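You operate a simulated robot arm through the tools that you are given. There is no shell and no other tool. Be economical: measure what you need, move in short steps, check, and stop when the job is done.

Carry out the task below with a simulated robot arm. There is one attempt and no reset: what you move stays moved.

## Task
Set the tilt mirror upright and clamp it there.
Fine: loosen both knobs first, and tighten both again after.

Only the result counts: the job must be done as asked and must still hold three seconds after the hand-in. Knocking over, shifting, dropping, spilling or breaking anything else fails it.

## Robot
A 6-joint arm with a two-finger parallel gripper, fixed in place. Base frame: the origin is at the foot of the arm, x ahead of it, y to its left, z up. Readings come in cm, degrees, newtons and seconds.
Its first joint turns from -166.0 to 166.0 degrees. Payload 4.1 kg.
The TCP is the grasp point between the finger pads, 2.3 cm short of the fingertips. In the tool frame z runs along the fingers and y along their closing line. Largest opening 9.4 cm; finger width 3.8, thickness 1; the body of the gripper, 5.4 by 9.6 cm, starts 3.9 cm behind the TCP.
Orientation is told as [roll, pitch, yaw] about the base's x, y, z axes, in that order, counted from this pose: with the fingers straight down and closing along the base's y, the tool's x points along the base's -x, its y along +y and its z along -z.

## Interface
- The arm moves only by the tool arm_command. Its argument "moves" is text: rows parted by semicolons, each of 7 numbers parted by spaces: the shift along the tool's x, y, z in cm, then the turn, a rotation vector about the tool's x, y, z in degrees, then the gripper command, from -1 (shut) to 1 (fully open), values between in proportion. In form: x y z ax ay az hand; .... A call has 1 to 8 rows; each row is the pose to reach, as a shift and turn from the pose commanded when the call began, along the tool's axes at that moment. Each row takes 0.2 s and may step no farther than 5 cm and 8.6 degrees from the row before; otherwise, or with a gripper value out of range, the whole call is refused. Where a pose cannot be reached the arm comes as near as it can. A force on the tool above 50 N (or 10 N above the force at the start of the call, whichever is more), or a blocked arm, ends the call early, and 0.2 s more pass. Each finger travels about 4.5 cm/s and halts on what it meets, pressing with about 31 N; the grip force reading is that of the motor and also rises with nothing between the fingers. The clock runs only during rows and for 0.2 s after the last one: add rows that repeat a pose to give the fingers time. It gives the time, the measured TCP pose, the force on the tool (base axes), the opening and the grip force at its end, in the units of the frame above (readings bear some noise).
- Cameras (640 x 400 px; columns grow to the right, rows downward): "scene" is fixed at [5.04, -64.61, 169.91]; the picture's right is [0.62, -0.78, 0.00], its down [-0.40, -0.32, -0.86] and it looks along [0.67, 0.53, -0.51] (base axes); focal length 318 px, centre (320, 200). "wrist" rides on the gripper at [8.6, 1.6, -7.4] in the tool frame; the picture's right is [-0.18, 0.98, 0.00], its down [-0.58, -0.11, -0.81] and it looks along [-0.79, -0.15, 0.59] (tool axes); focal length 243 px, centre (320, 200). There is no depth. A picture from a camera that has moved, and an enlarged one, comes with that camera's place and axes in the base frame and with its lens. The place of the scene camera against the robot may be out by one fixed shift of up to 1.8 cm in any direction.
- snapshot(camera): a new picture of that camera. The clock stands still meanwhile.
- move_column(by): slides the trunk up (or, below 0, down) by that many cm; the arm rides with it, the base frame stays. It gives what a move gives, with no picture.
- zoom(camera, box): a new picture of the part [left, top, right, bottom] of that camera's present view, enlarged. The clock stands still meanwhile.
- close_job(): hands the job in; it is judged then, once.

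Go step by step. Nothing tells you positions but the pictures and the camera data: compare them with the known pose of the tool, close in by small moves and look again before you grip or let go. The budget is 120 turns and 76 pictures, counting those below and the enlarged ones. Unless the task says otherwise, let go and move clear before handing in, and close with one line.

The tools are called after "Emit:" as name(argument=value, ...) on one line, values as JSON. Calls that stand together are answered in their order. arm_command: Moves the arm, as the interface text tells. Its arguments: {"type":"object","properties":{"moves":{"type":"string"}},"required":["moves"]} The other tools are called the same way: move_column (by) slides the trunk up or down; snapshot (camera) takes a picture; zoom (camera, box) takes an enlarged picture of a part of a camera's view; close_job () hands the job in.

At the start:

```text
time: 0.0
ee_pos: [36.29, -1.16, 136.56]
orientation: [0.0, 0.0, 0.0]
wrist_force: [-0.1, 0.5, -0.1]
grip_width: 9.37
grasp_force: 0.1
trunk travel left (down, up): [-49.1, 9.9]
```

scene: 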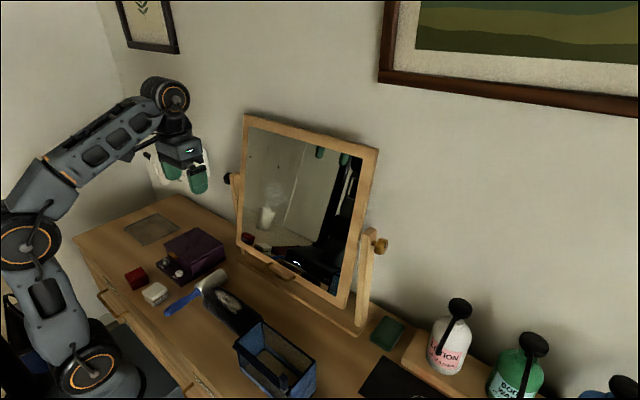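
wrist: 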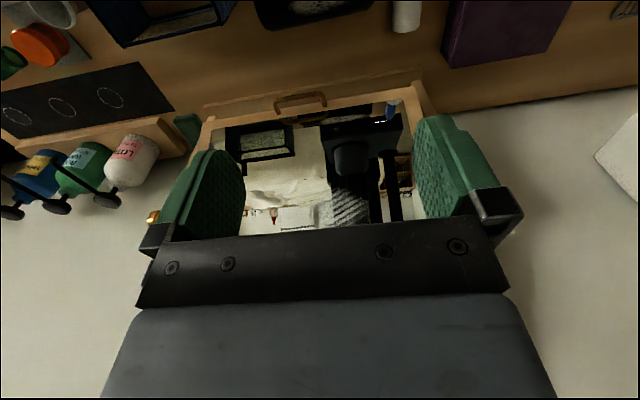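

The mirror stands on the dresser, tilted, with a knob on each post: a dark one at the left and a brass-like one at the right. I take closer pictures first.

Emit:
zoom(camera="scene", box=[200, 100, 420, 340])

Emit:
zoom(camera="scene", box=[340, 210, 420, 260])

Emit:
zoom(camera="scene", box=[205, 150, 285, 200])

```text
1.67 times, centred on (310, 220) of scene
camera zoom: at [5.04, -64.61, 169.91], right [0.62, -0.78, 0.0], down [-0.4, -0.32, -0.86], along [0.67, 0.53, -0.51], focal length 530 px, centre (337, 167)
```

zoom: 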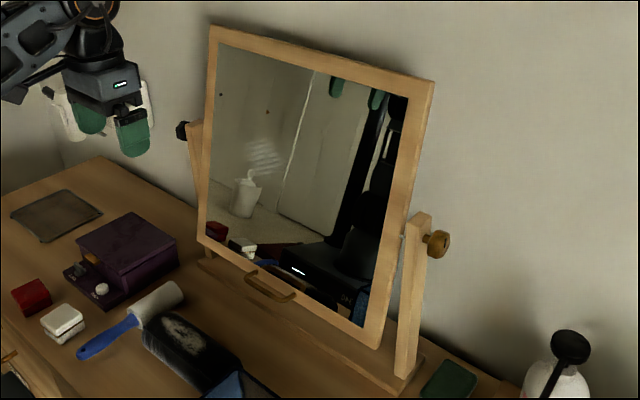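

```text
8.00 times, centred on (380, 235) of scene
camera zoom: at [5.04, -64.61, 169.91], right [0.62, -0.78, 0.0], down [-0.4, -0.32, -0.86], along [0.67, 0.53, -0.51], focal length 2543 px, centre (-160, -80)
```

zoom: 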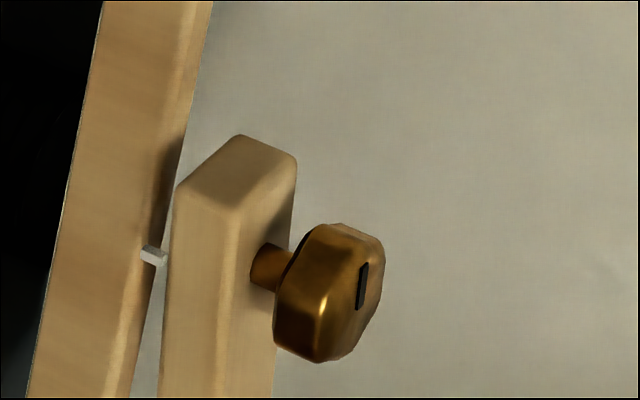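

```text
8.00 times, centred on (245, 175) of scene
camera zoom: at [5.04, -64.61, 169.91], right [0.62, -0.78, 0.0], down [-0.4, -0.32, -0.86], along [0.67, 0.53, -0.51], focal length 2543 px, centre (920, 400)
```

zoom: 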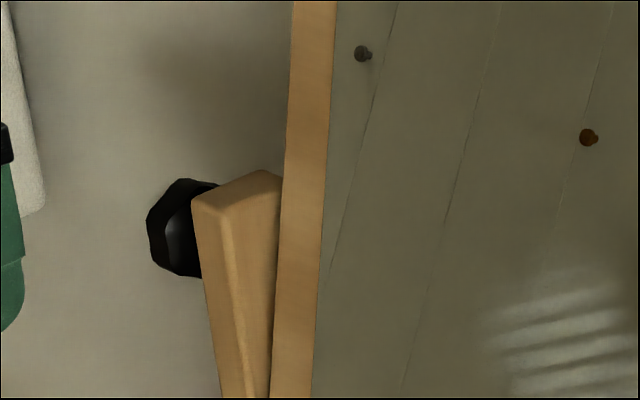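

The knob axis appears to run along y near x≈58, z≈123.5, with knobs near y≈-40 and y≈15. The mirror leans back at the top by about 13°. I swing the hand to the right side, staying clear, to look at the brass knob with the wrist camera.

Emit:
arm_command(moves="0 -5 0 0 0 -8.5 0; 0 -10 0 0 0 -17 0; 0 -15 0 0 0 -25.5 0; 0 -20 0 0 0 -34 0; 0 -25 0 0 0 -42.5 0; 0 -30 0 0 0 -51 0; 0 -35 0 0 0 -59.5 0; 0 -40 0 0 0 -68 0")

```text
time: 1.8
ee_pos: [33.86, -37.81, 131.85]
orientation: [-0.2, 0.1, 68.1]
wrist_force: [-0.6, 0.3, -0.6]
grip_width: 4.71
grasp_force: 0.1
out of reach, approached as far as the arm can: row 5, 6, 7, 8
trunk travel left (down, up): [-49.1, 9.9]
```

The hand hit its reach limit there. I finish the yaw turn while pulling back a little, and then pitch the tool forward.

Emit:
arm_command(moves="0 2 0 0 0 -8 0; 0 4 0 0 0 -16 0; 0 4 0 0 0 -22 0")

Emit:
arm_command(moves="0 0 0 8.5 0 0 0; 0 0 0 17 0 0 0; 0 0 0 25.5 0 0 0; 0 0 0 34 0 0 0; 0 0 0 42.5 0 0 0; 0 0 0 51 0 0 0; 0 0 0 60 0 0 0")

Emit:
snapshot(camera="wrist")

Emit:
snapshot(camera="scene")

```text
time: 2.6
ee_pos: [30.08, -36.08, 131.45]
orientation: [0.0, 0.0, 90.1]
wrist_force: [-0.7, 0.3, 0.0]
grip_width: 4.7
grasp_force: 0.0
trunk travel left (down, up): [-49.1, 9.9]
```

```text
refused: row 7 steps farther than a row can; nothing moved
```

```text
70 pictures are left
camera wrist: at [28.45, -44.86, 138.87], right [-0.98, 0.18, 0.0], down [0.11, 0.58, 0.81], along [0.15, 0.79, -0.59], focal length 243 px, centre (320, 200)
```

wrist: 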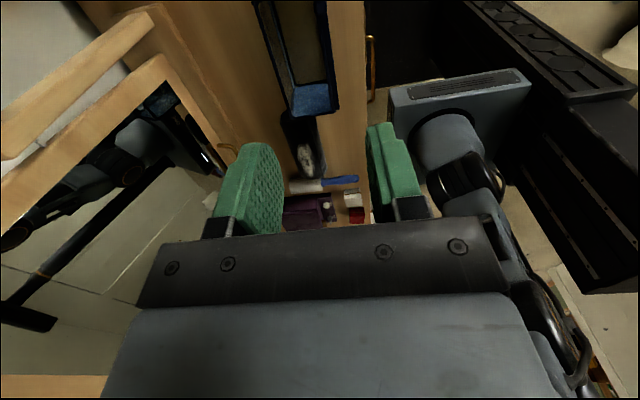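

```text
69 pictures are left
```

scene: 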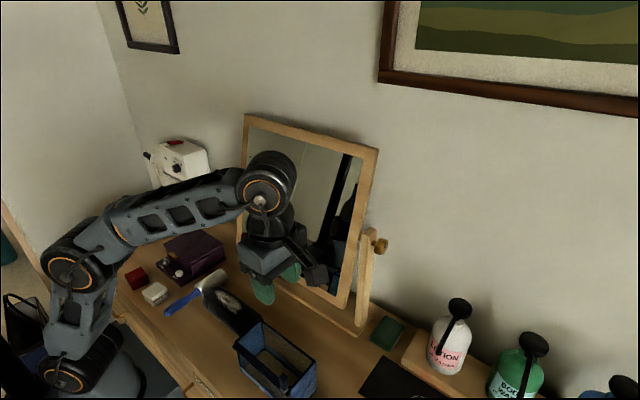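

Now I pitch the tool forward about its x axis and shift to y≈-44, so the wrist camera looks at the knob from outside.

Emit:
arm_command(moves="1 0 0 8.5 0 0 0; 2 0 0 17 0 0 0; 3 0 0 25.5 0 0 0; 4 0 0 34 0 0 0; 5 0 0 42.5 0 0 0; 6 0 0 51 0 0 0.3; 7 -1 1 59.5 0 0 0.5; 8 -2 2 68 0 0 0.6")

Emit:
snapshot(camera="wrist")

```text
time: 4.4
ee_pos: [33.39, -45.42, 132.64]
orientation: [-67.8, -0.4, 89.8]
wrist_force: [0.2, 0.9, 0.4]
grip_width: 7.53
grasp_force: 0.1
out of reach, approached as far as the arm can: row 8
trunk travel left (down, up): [-49.1, 9.9]
```

```text
68 pictures are left
camera wrist: at [25.78, -54.03, 133.85], right [-0.37, 0.19, -0.91], down [-0.7, 0.58, 0.41], along [0.61, 0.79, -0.08], focal length 243 px, centre (320, 200)
```

wrist: 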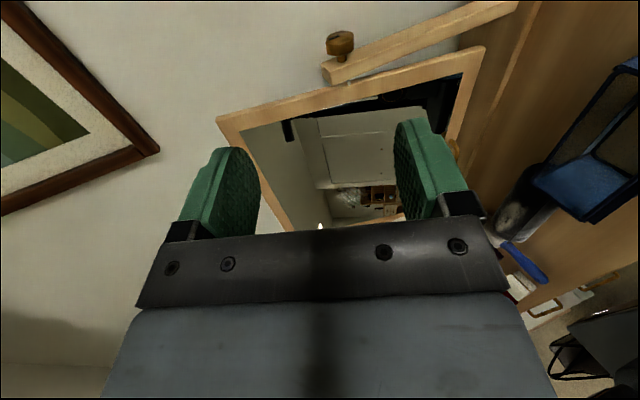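

Emit:
snapshot(camera="scene")

Emit:
zoom(camera="wrist", box=[290, 0, 450, 100])

```text
67 pictures are left
```

scene: 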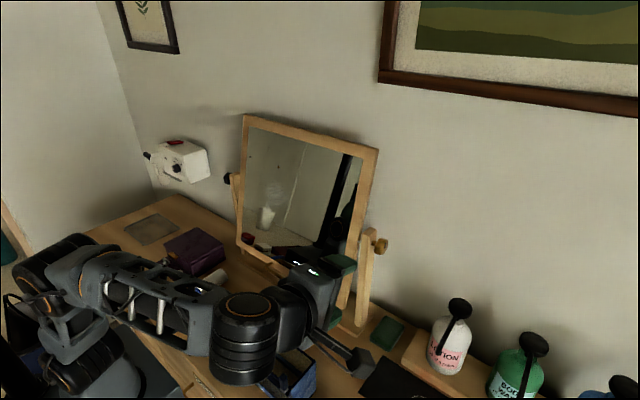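

```text
4.00 times, centred on (370, 50) of wrist
camera zoom: at [25.78, -54.03, 133.85], right [-0.37, 0.19, -0.91], down [-0.7, 0.58, 0.41], along [0.61, 0.79, -0.08], focal length 970 px, centre (120, 800)
```

zoom: 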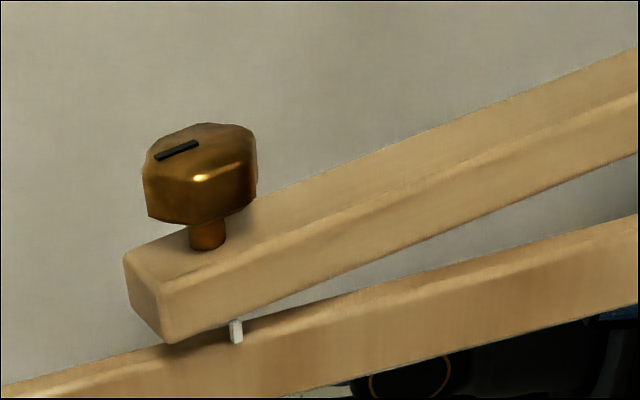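

The knob comes out near (57–58, -40.5, 121–123), with a black index mark lying roughly along the post. I move closer and look again.

Emit:
arm_command(moves="0 0.5 4 0 0 0 0.6; 0 1.5 8 0 0 0 0.6; 0 2 12 0 0 0 0.6")

Emit:
snapshot(camera="wrist")

Emit:
snapshot(camera="scene")

```text
time: 5.2
ee_pos: [44.32, -46.5, 127.55]
orientation: [-67.8, -0.2, 89.9]
wrist_force: [-0.4, -1.2, -0.1]
grip_width: 7.51
grasp_force: 0.1
out of reach, approached as far as the arm can: row 1, 2, 3
trunk travel left (down, up): [-49.1, 9.9]
```

```text
65 pictures are left
camera wrist: at [36.85, -55.03, 128.65], right [-0.37, 0.19, -0.91], down [-0.7, 0.58, 0.41], along [0.6, 0.79, -0.08], focal length 243 px, centre (320, 200)
```

wrist: 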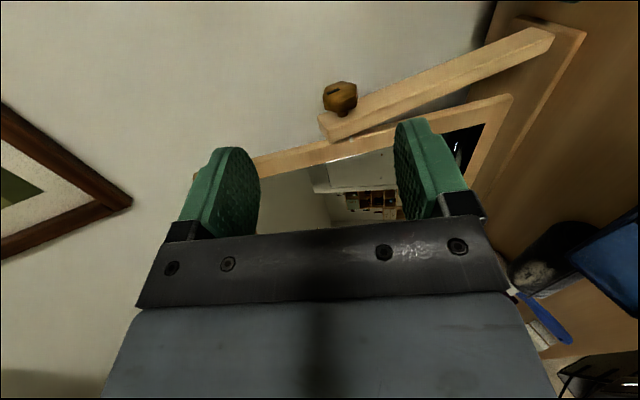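

```text
64 pictures are left
```

scene: 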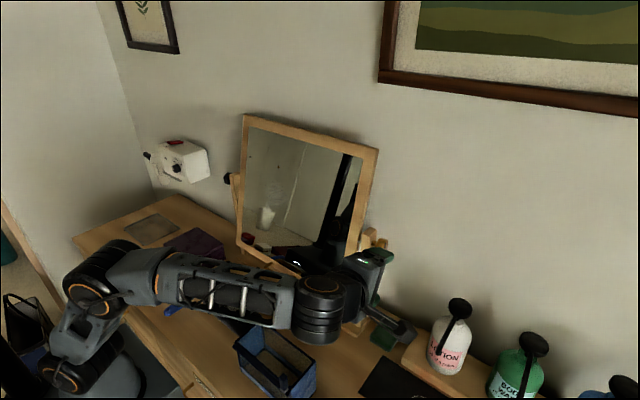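

Emit:
move_column(by=6)

Emit:
arm_command(moves="0 1 0 0 0 0 0.6; -0.5 3 0 0 0 0 0.6; -1 5 0 0 0 0 0.6; -1 7 1 0 0 0 0.6")

```text
time: 6.2
ee_pos: [44.39, -46.37, 133.5]
orientation: [-67.8, -0.2, 89.9]
wrist_force: [0.1, -0.2, -0.1]
grip_width: 7.52
grasp_force: 0.0
trunk travel left (down, up): [-55.1, 3.9]
```

```text
time: 7.2
ee_pos: [45.38, -48.14, 131.33]
orientation: [-67.0, -0.8, 89.8]
wrist_force: [0.2, -0.7, -0.6]
grip_width: 7.52
grasp_force: 0.0
out of reach, approached as far as the arm can: row 1, 2, 3, 4
trunk travel left (down, up): [-55.1, 3.9]
```

Going low relative to the shoulder is what fails, so I lower the trunk instead and let the arm work higher.

Emit:
move_column(by=-14)

Emit:
arm_command(moves="-1 -3 -1 0 0 0 0.6; -2 -5 -1 0 0 0 0.6")

Emit:
snapshot(camera="scene")

```text
time: 8.9
ee_pos: [45.22, -48.0, 117.48]
orientation: [-67.2, -0.8, 89.8]
wrist_force: [-0.6, -0.7, 0.1]
grip_width: 7.52
grasp_force: 0.1
trunk travel left (down, up): [-41.1, 17.9]
```

```text
time: 9.5
ee_pos: [46.31, -45.93, 122.41]
orientation: [-67.2, -0.8, 89.9]
wrist_force: [-0.6, 0.4, 0.5]
grip_width: 7.53
grasp_force: 0.1
trunk travel left (down, up): [-41.1, 17.9]
```

```text
63 pictures are left
```

scene: 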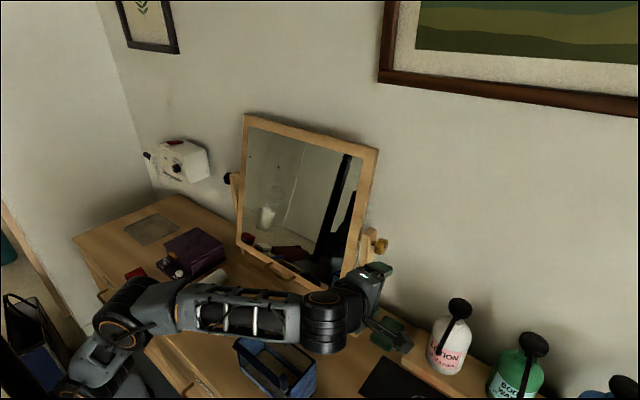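

Emit:
snapshot(camera="wrist")

Emit:
zoom(camera="wrist", box=[260, 50, 420, 150])

```text
62 pictures are left
camera wrist: at [38.65, -54.53, 123.7], right [-0.38, 0.2, -0.9], down [-0.7, 0.58, 0.42], along [0.6, 0.79, -0.08], focal length 243 px, centre (320, 200)
```

wrist: 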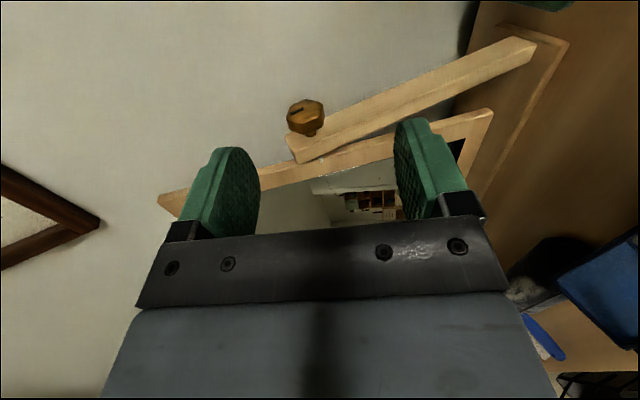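

```text
4.00 times, centred on (340, 100) of wrist
camera zoom: at [38.65, -54.53, 123.7], right [-0.38, 0.2, -0.9], down [-0.7, 0.58, 0.42], along [0.6, 0.79, -0.08], focal length 970 px, centre (240, 600)
```

zoom: 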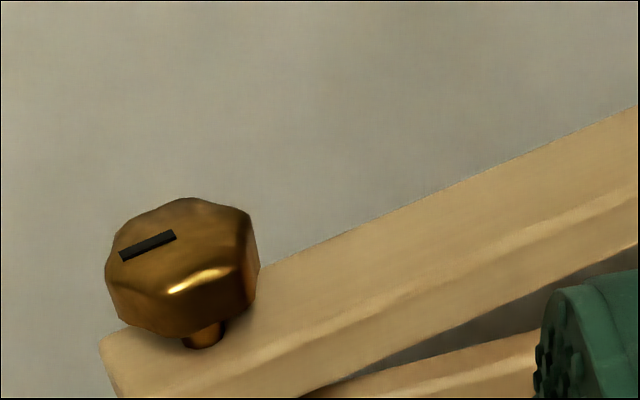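

Triangulating three wrist views puts the brass knob at about (61.7, -39.0, 119.2), roughly 4 cm across. I open fully, line up on it and stop short to look.

Emit:
arm_command(moves="-2 -1 3 0 0 0 1; -4 -2 6 0 0 0 1; -6 -3 8 0 0 0 1; -6 -3 8 0 0 0 1")

Emit:
snapshot(camera="wrist")

Emit:
zoom(camera="scene", box=[300, 180, 460, 280])

```text
time: 10.5
ee_pos: [54.96, -40.1, 122.11]
orientation: [-67.3, -0.8, 89.9]
wrist_force: [0.5, 0.7, 0.1]
grip_width: 9.39
grasp_force: 0.1
trunk travel left (down, up): [-41.1, 17.9]
```

```text
60 pictures are left
camera wrist: at [47.33, -48.74, 123.4], right [-0.38, 0.2, -0.9], down [-0.7, 0.58, 0.42], along [0.61, 0.79, -0.08], focal length 243 px, centre (320, 200)
```

wrist: 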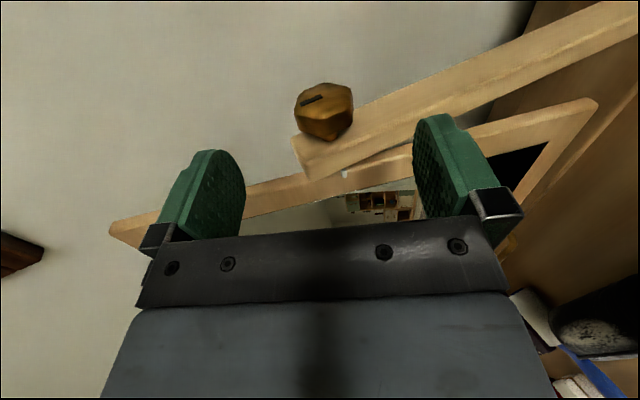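

```text
4.00 times, centred on (380, 230) of scene
camera zoom: at [5.04, -64.61, 169.91], right [0.62, -0.78, 0.0], down [-0.4, -0.32, -0.86], along [0.67, 0.53, -0.51], focal length 1272 px, centre (80, 80)
```

zoom: 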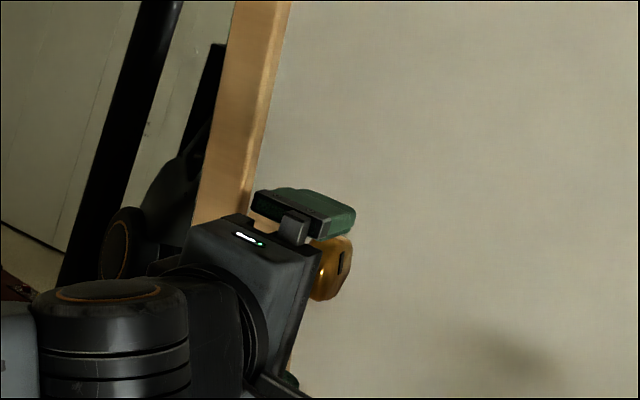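

The aim holds, so I advance to straddle the knob with the fingers open.

Emit:
arm_command(moves="0 0 3 0 0 0 1; 0 0 5.5 0 0 0 1; 0 0 7.3 0 0 0 1")

Emit:
snapshot(camera="wrist")

```text
time: 11.3
ee_pos: [61.58, -39.78, 119.42]
orientation: [-67.2, -0.9, 89.8]
wrist_force: [0.0, 0.7, 0.7]
grip_width: 9.39
grasp_force: 0.0
trunk travel left (down, up): [-41.1, 17.9]
```

```text
58 pictures are left
camera wrist: at [54.0, -48.53, 120.68], right [-0.38, 0.2, -0.9], down [-0.7, 0.58, 0.42], along [0.61, 0.79, -0.08], focal length 243 px, centre (320, 200)
```

wrist: 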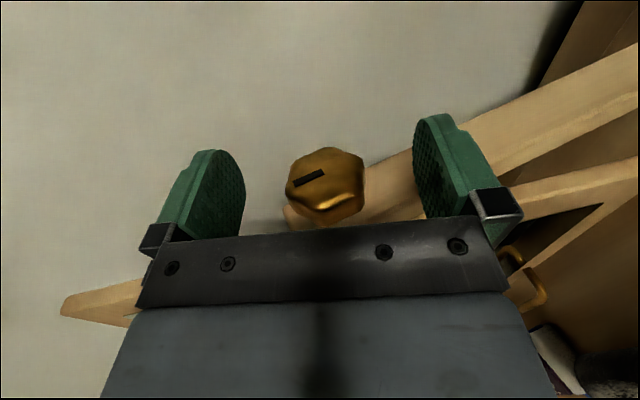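

The knob is centred between the fingers. With the hand still open I pivot toward pointing down to find out how far the stroke can start.

Emit:
arm_command(moves="0 0 0 -8.5 0 0 1; 0 0 0 -17 0 0 1; 0 0 0 -25.5 0 0 1; 0 0 0 -34 0 0 1; 0 0 0 -42 0 0 1")

```text
time: 12.2
ee_pos: [59.5, -38.07, 118.19]
orientation: [-41.9, -0.1, 89.1]
wrist_force: [16.4, -13.0, 7.4]
grip_width: 9.4
grasp_force: 0.5
out of reach, approached as far as the arm can: row 2, 3, 4
trunk travel left (down, up): [-41.1, 17.9]
stopped in row 4: the force on the tool passed its limit (the readings are from after the stop); the commanded pose is now the measured one
```

The arm runs out of reach at steep pitch and touched something lightly. I return to the knob centre at about 59° pitch and then raise the trunk for more reach.

Emit:
arm_command(moves="1 -1 0.2 8 0 0 1; 1.8 -2.3 0.6 17 0 0 1; 1.8 -2.3 0.6 22 0 0 1")

Emit:
snapshot(camera="wrist")

Emit:
zoom(camera="scene", box=[200, 100, 420, 340])

```text
refused: row 2 steps farther than a row can; nothing moved
```

```text
57 pictures are left
camera wrist: at [53.14, -46.71, 122.67], right [-0.73, 0.2, -0.66], down [-0.45, 0.59, 0.67], along [0.52, 0.78, -0.34], focal length 243 px, centre (320, 200)
```

wrist: 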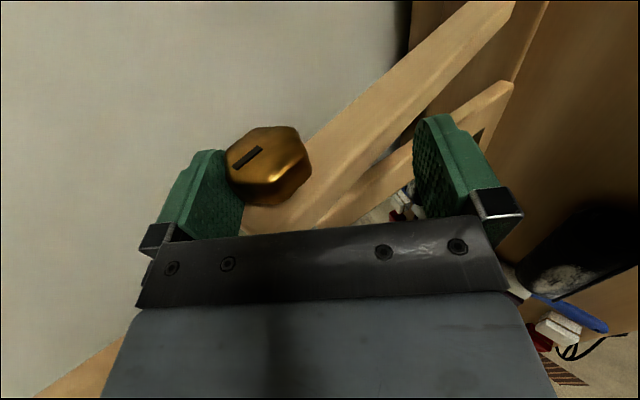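

```text
1.67 times, centred on (310, 220) of scene
camera zoom: at [5.04, -64.61, 169.91], right [0.62, -0.78, 0.0], down [-0.4, -0.32, -0.86], along [0.67, 0.53, -0.51], focal length 530 px, centre (337, 167)
```

zoom: 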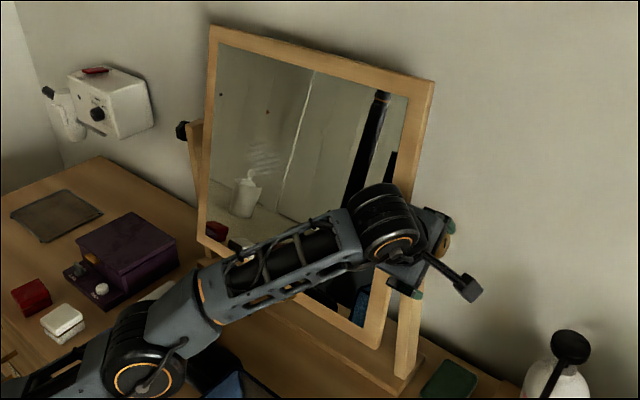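

Emit:
arm_command(moves="0.6 -0.8 0.2 6 0 0 1; 1.2 -1.6 0.4 12 0 0 1; 1.8 -2.3 0.6 18 0 0 1; 1.8 -2.3 0.6 22 0 0 1")

```text
time: 13.2
ee_pos: [61.34, -39.83, 119.39]
orientation: [-64.0, 0.0, 89.3]
wrist_force: [-0.3, -0.5, -0.1]
grip_width: 9.41
grasp_force: 0.1
trunk travel left (down, up): [-41.1, 17.9]
```

Back off along the tool, raise the trunk 10 cm, then come back down to the same line.

Emit:
arm_command(moves="0 0 -4 0 0 0 1; 0 0 -8 0 0 0 1")

Emit:
move_column(by=10)

Emit:
arm_command(moves="0 3 1.5 -6 0 0 1; 0 6 3 -12 0 0 1; 0 9 4.4 -18 0 0 1")

```text
time: 13.8
ee_pos: [54.29, -39.52, 122.81]
orientation: [-64.0, 0.0, 89.4]
wrist_force: [0.2, -0.7, 0.5]
grip_width: 9.4
grasp_force: 0.0
trunk travel left (down, up): [-41.1, 17.9]
```

```text
time: 15.1
ee_pos: [54.15, -39.54, 132.62]
orientation: [-63.9, 0.0, 89.3]
wrist_force: [0.5, 0.9, -0.3]
grip_width: 9.4
grasp_force: 0.0
trunk travel left (down, up): [-51.1, 7.9]
```

```text
time: 15.9
ee_pos: [54.43, -39.51, 122.45]
orientation: [-45.7, 0.0, 89.4]
wrist_force: [0.4, 0.3, 0.4]
grip_width: 9.4
grasp_force: 0.0
trunk travel left (down, up): [-51.1, 7.9]
```

Emit:
arm_command(moves="0.4 -2.7 0 0 0 0 1; 0.4 -2.7 3.5 0 0 0 1; 0.4 -2.7 7.3 0 0 0 1")

Emit:
arm_command(moves="0 0 0 -6 0 0 1; 0 0 0 -12 0 0 1")

Emit:
snapshot(camera="wrist")

```text
time: 16.7
ee_pos: [61.25, -39.64, 119.25]
orientation: [-45.9, 0.0, 89.3]
wrist_force: [-0.4, 0.0, -1.1]
grip_width: 9.38
grasp_force: 0.0
trunk travel left (down, up): [-51.1, 7.9]
```

```text
time: 17.3
ee_pos: [60.99, -39.6, 119.27]
orientation: [-33.8, 0.1, 89.3]
wrist_force: [-0.2, 0.4, 0.6]
grip_width: 9.41
grasp_force: 0.0
out of reach, approached as far as the arm can: row 2
trunk travel left (down, up): [-51.1, 7.9]
```

```text
55 pictures are left
camera wrist: at [55.31, -48.18, 124.48], right [-0.81, 0.19, -0.55], down [-0.35, 0.59, 0.73], along [0.46, 0.79, -0.41], focal length 243 px, centre (320, 200)
```

wrist: 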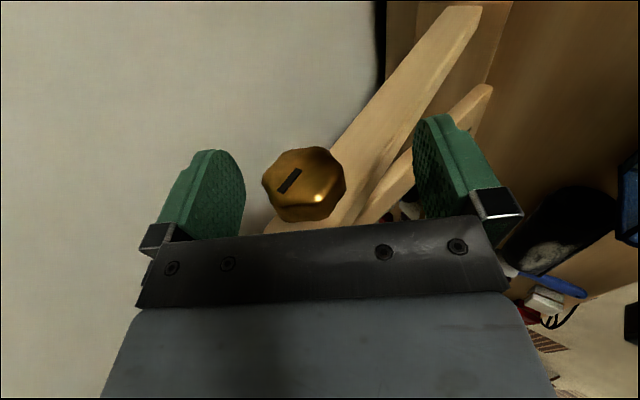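

I centre on the knob at about 39° pitch and close the fingers on it.

Emit:
arm_command(moves="0.2 -0.5 0.35 5 0 0 1; 0.2 -0.5 0.35 5 0 0 0.2; 0.2 -0.5 0.35 5 0 0 -0.2; 0.2 -0.5 0.35 5 0 0 -0.6; 0.2 -0.5 0.35 5 0 0 -0.6; 0.2 -0.5 0.35 5 0 0 -0.6")

Emit:
snapshot(camera="wrist")

```text
time: 18.7
ee_pos: [61.76, -39.81, 119.6]
orientation: [-39.3, 0.2, 89.4]
wrist_force: [25.1, -11.5, 23.4]
grip_width: 4.09
grasp_force: 45.0
trunk travel left (down, up): [-51.1, 7.9]
```

```text
54 pictures are left
camera wrist: at [55.75, -48.46, 124.3], right [-0.76, 0.19, -0.62], down [-0.42, 0.59, 0.69], along [0.5, 0.78, -0.37], focal length 243 px, centre (320, 200)
```

wrist: 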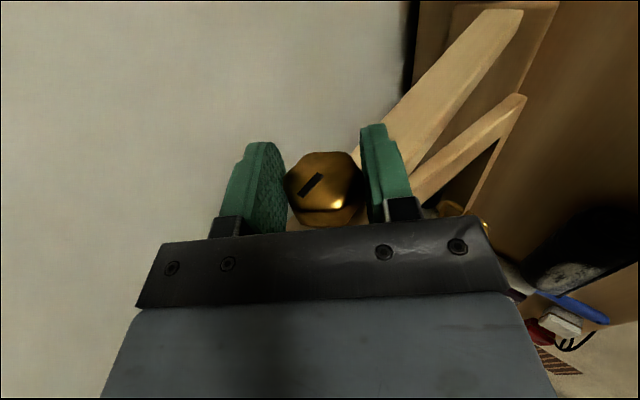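

The grip holds at 4.1 cm but with a side load, so I shift slightly along the closing line to relieve it.

Emit:
arm_command(moves="0 -0.2 0 0 0 0 -0.6; 0 -0.4 0 0 0 0 -0.6")

```text
time: 19.3
ee_pos: [61.86, -39.97, 119.69]
orientation: [-39.0, 0.3, 89.2]
wrist_force: [15.6, -6.0, 16.7]
grip_width: 4.12
grasp_force: 45.3
trunk travel left (down, up): [-51.1, 7.9]
```

Emit:
arm_command(moves="-0.1 -0.3 0 0 0 0 -0.6; -0.2 -0.6 0 0 0 0 -0.6")

```text
time: 19.9
ee_pos: [61.85, -40.03, 119.57]
orientation: [-38.2, -0.2, 89.2]
wrist_force: [-21.0, -1.7, -9.6]
grip_width: 4.12
grasp_force: 44.9
trunk travel left (down, up): [-51.1, 7.9]
```

Emit:
arm_command(moves="0 0.25 0 0 0 0 -0.6; 0 0.25 0 4 0 0 -0.6; 0 0.25 0 8 0 0 -0.6; 0 0.25 0 12 0 0 -0.6")

Emit:
snapshot(camera="wrist")

```text
time: 20.9
ee_pos: [61.85, -39.91, 119.47]
orientation: [-50.4, -0.1, 89.5]
wrist_force: [-35.2, -4.5, -28.5]
grip_width: 4.15
grasp_force: 45.1
trunk travel left (down, up): [-51.1, 7.9]
```

```text
53 pictures are left
camera wrist: at [54.89, -48.5, 122.9], right [-0.62, 0.19, -0.76], down [-0.55, 0.58, 0.6], along [0.56, 0.79, -0.26], focal length 243 px, centre (320, 200)
```

wrist: 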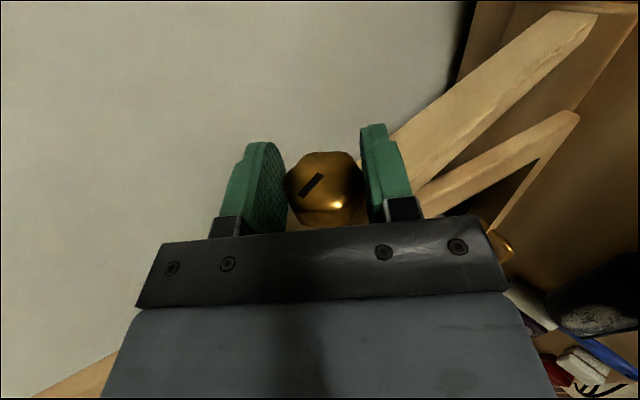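

The mark now turns with the gripper, so the knob is rotating. I continue, shifting to keep the side load low.

Emit:
arm_command(moves="0 0.35 0 0 0 0 -0.6; 0 0.4 0 4 0 0 -0.6; 0 0.5 0 8 0 0 -0.6; 0 0.55 0 12 0 0 -0.6")

```text
time: 21.9
ee_pos: [61.69, -39.86, 119.49]
orientation: [-62.9, 0.1, 89.3]
wrist_force: [-23.8, -7.5, -20.2]
grip_width: 4.12
grasp_force: 45.2
trunk travel left (down, up): [-51.1, 7.9]
```

Emit:
arm_command(moves="0 0.3 0 4 0 0 -0.6; 0 0.4 0 8 0 0 -0.6; 0 0.5 0 12 0 0 -0.6; 0 0.6 0 16 0 0 -0.6")

Emit:
snapshot(camera="wrist")

```text
time: 22.4
ee_pos: [61.8, -39.91, 119.25]
orientation: [-66.0, -0.1, 89.5]
wrist_force: [-23.3, 0.0, -0.2]
grip_width: 4.13
grasp_force: 44.9
out of reach, approached as far as the arm can: row 1, 2
trunk travel left (down, up): [-51.1, 7.9]
stopped in row 2: the force on the tool passed its limit (the readings are from after the stop); the commanded pose is now the measured one
```

```text
52 pictures are left
camera wrist: at [54.18, -48.52, 120.71], right [-0.4, 0.19, -0.9], down [-0.69, 0.59, 0.43], along [0.61, 0.79, -0.1], focal length 243 px, centre (320, 200)
```

wrist: 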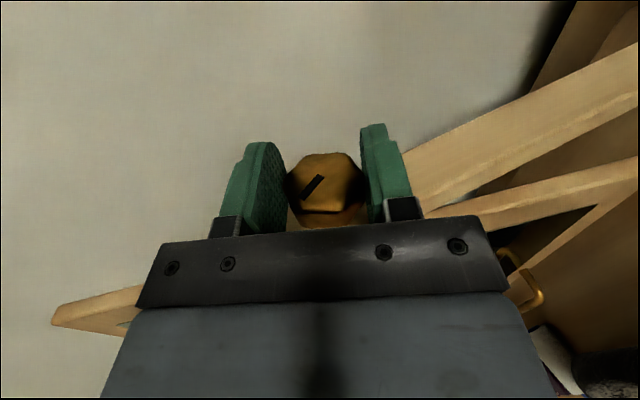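

The usable stroke at this trunk height is about 38°–66°, so I ratchet: open, pivot back, regrip and turn again.

Emit:
arm_command(moves="0 0 0 0 0 0 0.6; 0 0 0 0 0 0 0.6; 0 0 0 -7 0 0 0.6; 0 0 0 -14 0 0 0.6; 0 0 0 -21 0 0 0.6; 0 0 0 -28 0 0 0.6; 0 0 0 -28 0 0 0; 0 0 0 -28 0 0 -0.3")

Emit:
snapshot(camera="wrist")

```text
time: 24.1
ee_pos: [62.23, -39.91, 119.14]
orientation: [-38.1, -0.1, 89.6]
wrist_force: [5.2, -1.8, 3.1]
grip_width: 4.11
grasp_force: 21.1
trunk travel left (down, up): [-51.1, 7.9]
```

```text
51 pictures are left
camera wrist: at [56.26, -48.49, 123.93], right [-0.77, 0.19, -0.61], down [-0.41, 0.58, 0.7], along [0.49, 0.79, -0.37], focal length 243 px, centre (320, 200)
```

wrist: 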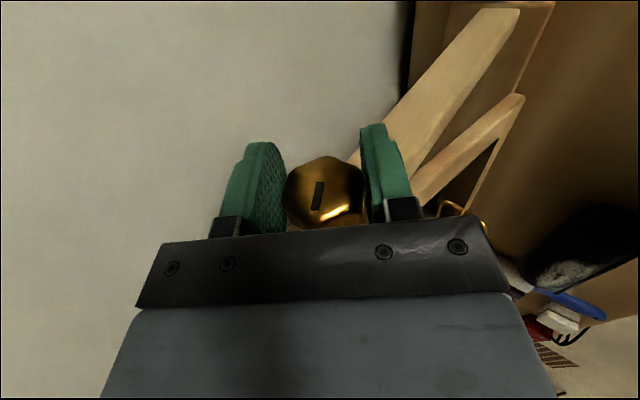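

Emit:
arm_command(moves="0 0 0 0 0 0 -0.6; 0 0 0 0 0 0 -0.6; 0 0 0 6 0 0 -0.6; 0 0.05 0 12 0 0 -0.6; 0 0.1 0 18 0 0 -0.6; 0 0.15 0 24 0 0 -0.6; 0 0.2 0 28 0 0 -0.6")

Emit:
snapshot(camera="wrist")

```text
time: 25.8
ee_pos: [62.19, -39.92, 119.15]
orientation: [-66.1, -0.2, 89.6]
wrist_force: [18.6, -9.0, 14.8]
grip_width: 4.13
grasp_force: 45.5
trunk travel left (down, up): [-51.1, 7.9]
```

```text
50 pictures are left
camera wrist: at [54.6, -48.49, 120.52], right [-0.4, 0.19, -0.9], down [-0.69, 0.58, 0.43], along [0.61, 0.79, -0.1], focal length 243 px, centre (320, 200)
```

wrist: 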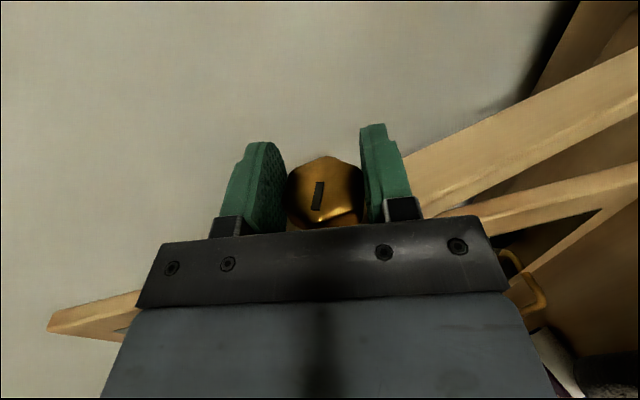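

Turned about 55° so far, and the mirror has not moved. I ratchet on.

Emit:
arm_command(moves="0 -0.1 0 0 0 0 0.6; 0 -0.1 0 0 0 0 0.6; 0 -0.1 0 -7 0 0 0.6; 0 -0.1 0 -14 0 0 0.6; 0 -0.1 0 -21 0 0 0.6; 0 -0.1 0 -28 0 0 0.6; 0 -0.1 0 -28 0 0 0; 0 -0.1 0 -28 0 0 -0.3")

Emit:
arm_command(moves="0 0 0 0 0 0 -0.6; 0 0 0 0 0 0 -0.6; 0 0 0 6 0 0 -0.6; 0 0 0 12 0 0 -0.6; 0 0 0 18 0 0 -0.6; 0 0 0 24 0 0 -0.6; 0 0 0 28 0 0 -0.6")

Emit:
snapshot(camera="wrist")

```text
time: 27.6
ee_pos: [62.14, -39.84, 119.11]
orientation: [-38.3, 0.0, 89.5]
wrist_force: [11.7, -4.6, 10.7]
grip_width: 4.21
grasp_force: 19.0
trunk travel left (down, up): [-51.1, 7.9]
```

```text
time: 29.1
ee_pos: [62.18, -39.88, 119.16]
orientation: [-66.2, -0.2, 89.7]
wrist_force: [9.6, -0.8, 11.8]
grip_width: 4.15
grasp_force: 45.0
trunk travel left (down, up): [-51.1, 7.9]
```

```text
49 pictures are left
camera wrist: at [54.53, -48.42, 120.56], right [-0.4, 0.19, -0.9], down [-0.69, 0.58, 0.43], along [0.61, 0.79, -0.1], focal length 243 px, centre (320, 200)
```

wrist: 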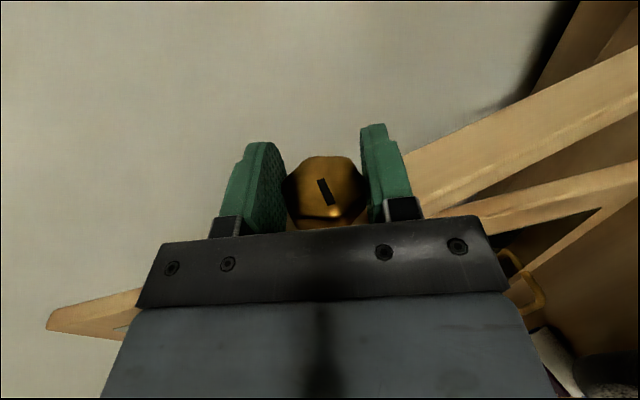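

About 83° loosened; one more stroke, then I go to the other knob.

Emit:
arm_command(moves="0 -0.1 0 0 0 0 0.6; 0 -0.1 0 0 0 0 0.6; 0 -0.1 0 -7 0 0 0.6; 0 -0.1 0 -14 0 0 0.6; 0 -0.1 0 -21 0 0 0.6; 0 -0.1 0 -28 0 0 0.6; 0 -0.1 0 -28 0 0 0; 0 -0.1 0 -28 0 0 -0.3")

Emit:
arm_command(moves="0 0 0 0 0 0 -0.6; 0 0 0 0 0 0 -0.6; 0 0 0 6 0 0 -0.6; 0 0 0 12 0 0 -0.6; 0 0 0 18 0 0 -0.6; 0 0 0 24 0 0 -0.6; 0 0 0 28 0 0 -0.6")

Emit:
snapshot(camera="wrist")

```text
time: 30.9
ee_pos: [62.17, -39.82, 119.23]
orientation: [-38.2, -0.1, 89.6]
wrist_force: [7.5, -2.9, 6.8]
grip_width: 4.13
grasp_force: 21.9
trunk travel left (down, up): [-51.1, 7.9]
```

```text
time: 32.5
ee_pos: [62.05, -39.82, 119.2]
orientation: [-66.1, -0.3, 89.6]
wrist_force: [5.2, -4.4, 5.3]
grip_width: 4.16
grasp_force: 44.8
trunk travel left (down, up): [-51.1, 7.9]
```

```text
48 pictures are left
camera wrist: at [54.46, -48.49, 120.59], right [-0.4, 0.19, -0.9], down [-0.69, 0.58, 0.43], along [0.61, 0.79, -0.1], focal length 243 px, centre (320, 200)
```

wrist: 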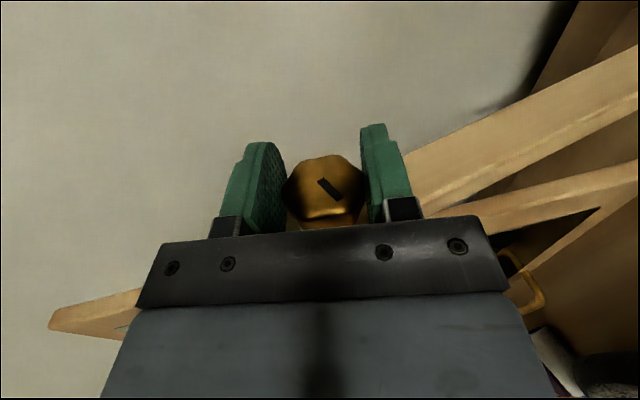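

Loosened about 111°. Now I open, back off, and head over to the left knob.

Emit:
arm_command(moves="0 0 0 0 0 0 0.8; 0 0 0 0 0 0 0.8; 0 0 -4 0 0 0 0.8; 0 0 -8 0 0 0 0.8; 0 0 -12 -8 0 0 0.8; 0 0 -16 -16 0 0 0.8; 0 0 -18 -24 0 0 0.8")

Emit:
zoom(camera="scene", box=[200, 100, 420, 340])

```text
time: 34.1
ee_pos: [45.76, -39.91, 126.7]
orientation: [-41.9, -0.1, 89.5]
wrist_force: [0.4, -0.1, 0.0]
grip_width: 8.47
grasp_force: 0.1
out of reach, approached as far as the arm can: row 3, 4
trunk travel left (down, up): [-51.1, 7.9]
```

```text
1.67 times, centred on (310, 220) of scene
camera zoom: at [5.04, -64.61, 169.91], right [0.62, -0.78, 0.0], down [-0.4, -0.32, -0.86], along [0.67, 0.53, -0.51], focal length 530 px, centre (337, 167)
```

zoom: 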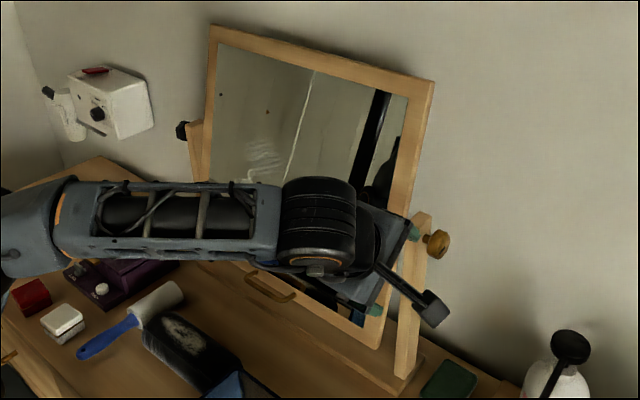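

Mirror unchanged. I carry the hand across in front of the mirror while rolling it 180° about the tool axis.

Emit:
arm_command(moves="-2.75 0 -0.5 0 0 8.5 0.8; -5.5 0 -1 0 0 17 0.8; -8.25 0 -1.5 0 0 25.5 0.8; -11 0 -2 0 0 34 0.8; -13.75 0 -2 0 0 42.5 0.8; -16.5 0 -2 0 0 51 0.8; -19.25 0 -2 0 0 59.5 0.8; -22 0 -2 0 0 68 0.8")

Emit:
arm_command(moves="-1.03 2.55 0 0 0 8.5 0.8; -2.06 5.1 0 0 0 17 0.8; -3.1 7.65 0 0 0 25.5 0.8; -4.13 10.2 0 0 0 34 0.8; -5.15 12.75 0 0 0 42.5 0.8; -6.2 15.3 0 0 0 51 0.8; -7.2 17.85 0 0 0 59.5 0.8; -8.25 20.4 0 0 0 68 0.8")

```text
time: 36.0
ee_pos: [44.47, -17.81, 128.09]
orientation: [-18.5, -38.5, 28.0]
wrist_force: [-0.1, -0.3, -0.3]
grip_width: 8.46
grasp_force: 0.1
trunk travel left (down, up): [-51.1, 7.9]
```

```text
time: 37.8
ee_pos: [44.59, 4.24, 128.09]
orientation: [33.1, -27.6, -54.8]
wrist_force: [-0.5, -0.3, 0.9]
grip_width: 8.48
grasp_force: 0.1
trunk travel left (down, up): [-51.1, 7.9]
```

Emit:
arm_command(moves="2 1.9 0 0 0 7.4 0.8; 4 3.9 0 0 0 14.8 0.8; 6 5.8 0 0 0 22.2 0.8; 8 7.7 0 0 0 29.6 0.8; 10.5 10.1 0 0 0 37 0.8; 13 12.6 0 0 0 44 0.8; 14.4 13.9 0 0 0 44 0.8")

Emit:
snapshot(camera="wrist")

Emit:
snapshot(camera="scene")

```text
time: 39.4
ee_pos: [44.7, 24.51, 128.19]
orientation: [42.0, 0.1, -90.4]
wrist_force: [-1.0, 1.2, -0.4]
grip_width: 8.46
grasp_force: 0.1
trunk travel left (down, up): [-51.1, 7.9]
```

```text
46 pictures are left
camera wrist: at [40.93, 33.13, 134.72], right [0.73, -0.19, 0.66], down [-0.63, -0.58, 0.52], along [0.28, -0.79, -0.54], focal length 243 px, centre (320, 200)
```

wrist: 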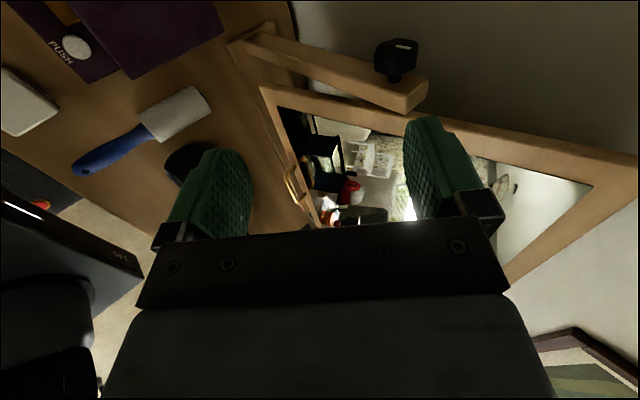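

```text
45 pictures are left
```

scene: 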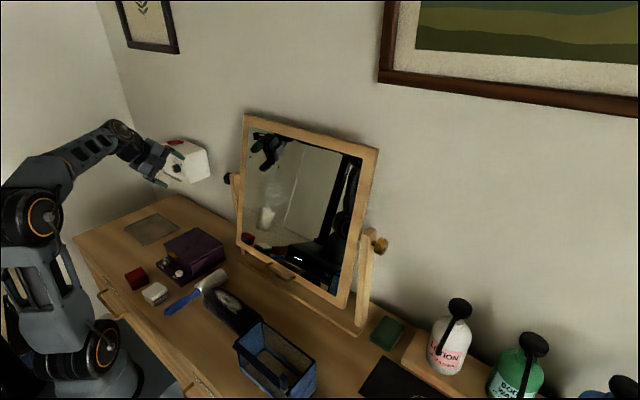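

The left black knob with a white mark sits at about (62, 20.7, 119.4). I look closer before approaching.

Emit:
zoom(camera="wrist", box=[316, 10, 476, 110])

Emit:
arm_command(moves="-1 1.5 1.5 -6 0 0 1; -2 3 3 -12 0 0 1; -3 4 4.5 -16 0 0 1")

Emit:
snapshot(camera="wrist")

```text
4.00 times, centred on (396, 60) of wrist
camera zoom: at [40.93, 33.13, 134.72], right [0.73, -0.19, 0.66], down [-0.63, -0.58, 0.52], along [0.28, -0.79, -0.54], focal length 970 px, centre (16, 760)
```

zoom: 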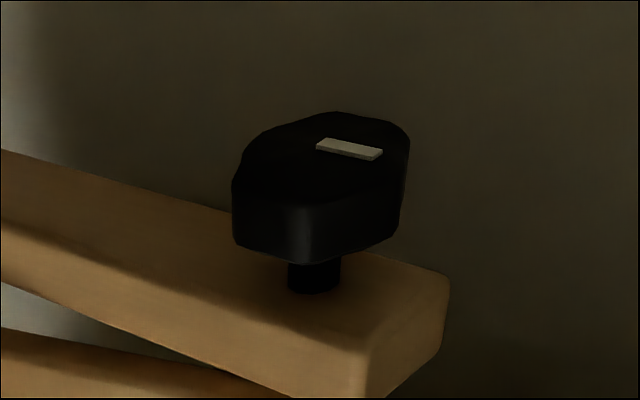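

```text
time: 40.1
ee_pos: [50.71, 21.13, 127.54]
orientation: [58.2, 0.1, -90.5]
wrist_force: [0.1, 0.5, 0.5]
grip_width: 9.41
grasp_force: 0.1
trunk travel left (down, up): [-51.1, 7.9]
```

```text
43 pictures are left
camera wrist: at [45.26, 29.87, 132.76], right [0.52, -0.19, 0.83], down [-0.75, -0.58, 0.33], along [0.42, -0.79, -0.44], focal length 243 px, centre (320, 200)
```

wrist: 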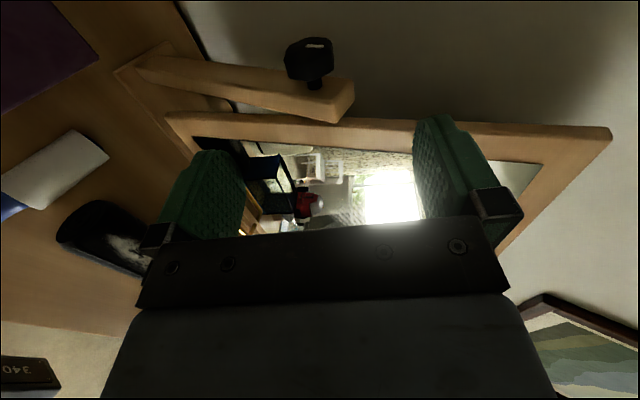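

Position confirmed. I approach and straddle it.

Emit:
arm_command(moves="0.3 -1 3 0 0 0 1; 0.3 -1 7 0 0 0 1; 0.3 -1 10.5 0 0 0 1; 0.3 -1 13.9 0 0 0 1")

Emit:
arm_command(moves="0 0 0 -5 0 0 1; 0 0 0 -10 0 0 1; 0 0 0 -15 0 0 1")

Emit:
snapshot(camera="wrist")

```text
time: 41.1
ee_pos: [62.2, 21.52, 119.47]
orientation: [58.1, 0.2, -90.5]
wrist_force: [-0.6, -0.1, 0.2]
grip_width: 9.39
grasp_force: 0.1
trunk travel left (down, up): [-51.1, 7.9]
```

```text
time: 41.8
ee_pos: [63.75, 21.52, 121.25]
orientation: [65.2, -0.3, -90.4]
wrist_force: [-1.4, 1.9, -3.7]
grip_width: 9.4
grasp_force: 0.1
out of reach, approached as far as the arm can: row 1, 2, 3
trunk travel left (down, up): [-51.1, 7.9]
stopped in row 3: the force on the tool passed its limit (the readings are from after the stop); the commanded pose is now the measured one
```

```text
42 pictures are left
camera wrist: at [57.7, 30.28, 125.75], right [0.41, -0.18, 0.89], down [-0.78, -0.57, 0.24], along [0.47, -0.8, -0.38], focal length 243 px, centre (320, 200)
```

wrist: 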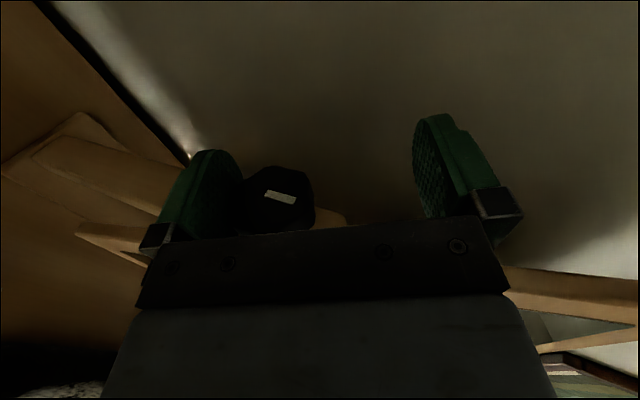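

Here the upper limit is about 58°. I recentre at 57° pitch and grip there.

Emit:
arm_command(moves="0 -0.8 -0.2 3 0 0 1; 0 -1.6 -0.4 6 0 0 1; 0 -2.4 -0.6 8.2 0 0 1; 0 -2.4 -0.6 8.2 0 0 1")

Emit:
snapshot(camera="wrist")

```text
time: 42.8
ee_pos: [62.14, 21.58, 119.4]
orientation: [57.1, -0.3, -90.5]
wrist_force: [0.7, -1.3, 0.8]
grip_width: 9.43
grasp_force: 0.0
trunk travel left (down, up): [-51.1, 7.9]
```

```text
41 pictures are left
camera wrist: at [56.84, 30.19, 124.79], right [0.53, -0.18, 0.83], down [-0.74, -0.57, 0.35], along [0.41, -0.8, -0.44], focal length 243 px, centre (320, 200)
```

wrist: 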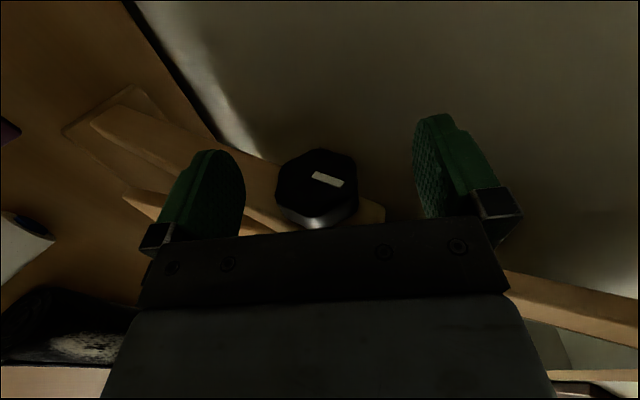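

Emit:
arm_command(moves="0 0 0 0 0 0 0; 0 0 0 0 0 0 -0.2; 0 0 0 0 0 0 -0.6; 0 0 0 0 0 0 -0.6; 0 0 0 0 0 0 -0.6")

Emit:
arm_command(moves="0 0 0 4 0 0 -0.6; 0 0 0 8 0 0 -0.6; 0 0 0 12 0 0 -0.6")

Emit:
snapshot(camera="wrist")

```text
time: 44.0
ee_pos: [62.09, 21.4, 119.25]
orientation: [56.8, -0.4, -90.5]
wrist_force: [-14.9, -2.2, -18.9]
grip_width: 4.14
grasp_force: 45.0
trunk travel left (down, up): [-51.1, 7.9]
```

```text
time: 44.8
ee_pos: [62.15, 21.57, 119.25]
orientation: [45.0, -0.5, -90.4]
wrist_force: [-11.5, -0.3, -16.5]
grip_width: 4.15
grasp_force: 45.2
trunk travel left (down, up): [-51.1, 7.9]
```

```text
40 pictures are left
camera wrist: at [58.04, 30.23, 125.59], right [0.7, -0.18, 0.69], down [-0.65, -0.57, 0.5], along [0.31, -0.8, -0.52], focal length 243 px, centre (320, 200)
```

wrist: 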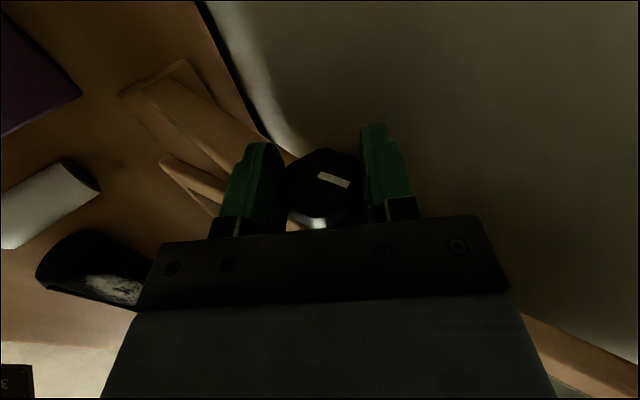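

The black knob turns with the gripper this way too. I continue downward to find the lower limit.

Emit:
arm_command(moves="0 -0.1 0 5 0 0 -0.6; 0 -0.1 0 10 0 0 -0.6; 0 -0.1 0 15 0 0 -0.6; 0 -0.1 0 20 0 0 -0.6; 0 -0.1 0 25 0 0 -0.6")

```text
time: 46.0
ee_pos: [62.33, 21.55, 119.4]
orientation: [20.2, -0.3, -90.5]
wrist_force: [5.4, 2.1, 0.3]
grip_width: 4.16
grasp_force: 44.6
trunk travel left (down, up): [-51.1, 7.9]
```

Emit:
arm_command(moves="0 0 0 5 0 0 -0.6; 0 0 0 10 0 0 -0.6; 0 0 0 14 0 0 -0.6")

Emit:
snapshot(camera="wrist")

```text
time: 46.8
ee_pos: [62.46, 21.46, 119.47]
orientation: [6.5, -0.1, -90.5]
wrist_force: [25.8, 7.4, 21.0]
grip_width: 4.14
grasp_force: 45.1
trunk travel left (down, up): [-51.1, 7.9]
```

```text
39 pictures are left
camera wrist: at [63.17, 30.15, 126.94], right [0.97, -0.19, 0.11], down [-0.2, -0.58, 0.79], along [-0.09, -0.79, -0.6], focal length 243 px, centre (320, 200)
```

wrist: 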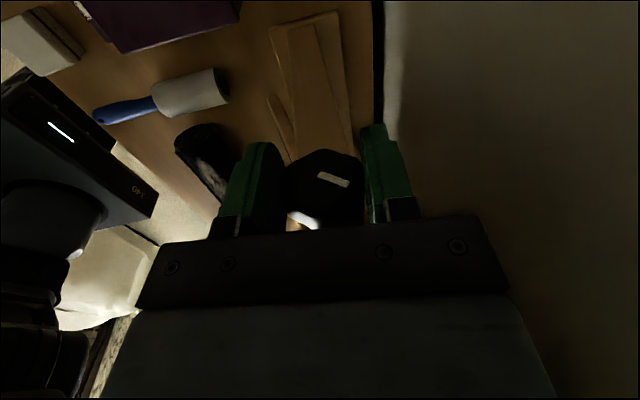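

One stroke gives 50°. I ratchet back and repeat.

Emit:
arm_command(moves="0.05 0 0 0 0 0 0.6; 0.05 0 0 0 0 0 0.6; 0.05 0 0 -8.4 0 0 0.6; 0.05 0 0 -16.8 0 0 0.6; 0.05 0 0 -25.2 0 0 0.6; 0.05 0 0 -33.6 0 0 0.6; 0.05 -0.1 0 -42 0 0 0.6; 0.05 -0.2 0.1 -50 0 0 0.6")

Emit:
arm_command(moves="0 0 0 0 0 0 0; 0 0 0 0 0 0 -0.6; 0 0 0 0 0 0 -0.6; 0 0 0 4 0 0 -0.6; 0 0 0 12 0 0 -0.6; 0 0 0 20 0 0 -0.6; 0 0 0 28 0 0 -0.6; 0 0 0 36 0 0 -0.6")

Emit:
snapshot(camera="wrist")

```text
time: 48.6
ee_pos: [61.93, 21.64, 119.2]
orientation: [56.2, -0.1, -90.3]
wrist_force: [0.4, 0.0, 0.6]
grip_width: 7.53
grasp_force: 0.0
trunk travel left (down, up): [-51.1, 7.9]
```

```text
time: 50.4
ee_pos: [62.15, 21.67, 119.41]
orientation: [20.4, -0.2, -90.3]
wrist_force: [21.5, 5.1, 21.7]
grip_width: 4.11
grasp_force: 45.0
trunk travel left (down, up): [-51.1, 7.9]
```

```text
38 pictures are left
camera wrist: at [61.16, 30.31, 126.97], right [0.92, -0.19, 0.34], down [-0.39, -0.58, 0.72], along [0.06, -0.79, -0.6], focal length 243 px, centre (320, 200)
```

wrist: 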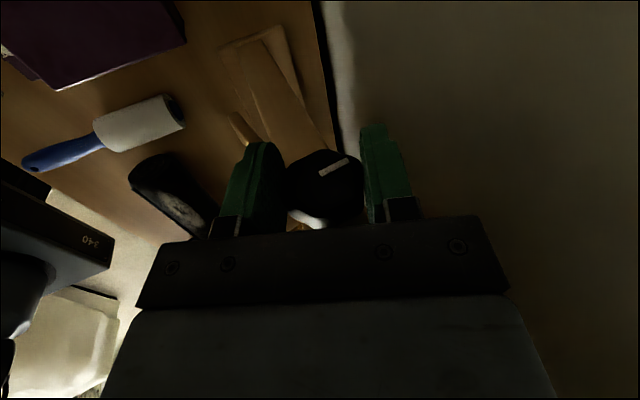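

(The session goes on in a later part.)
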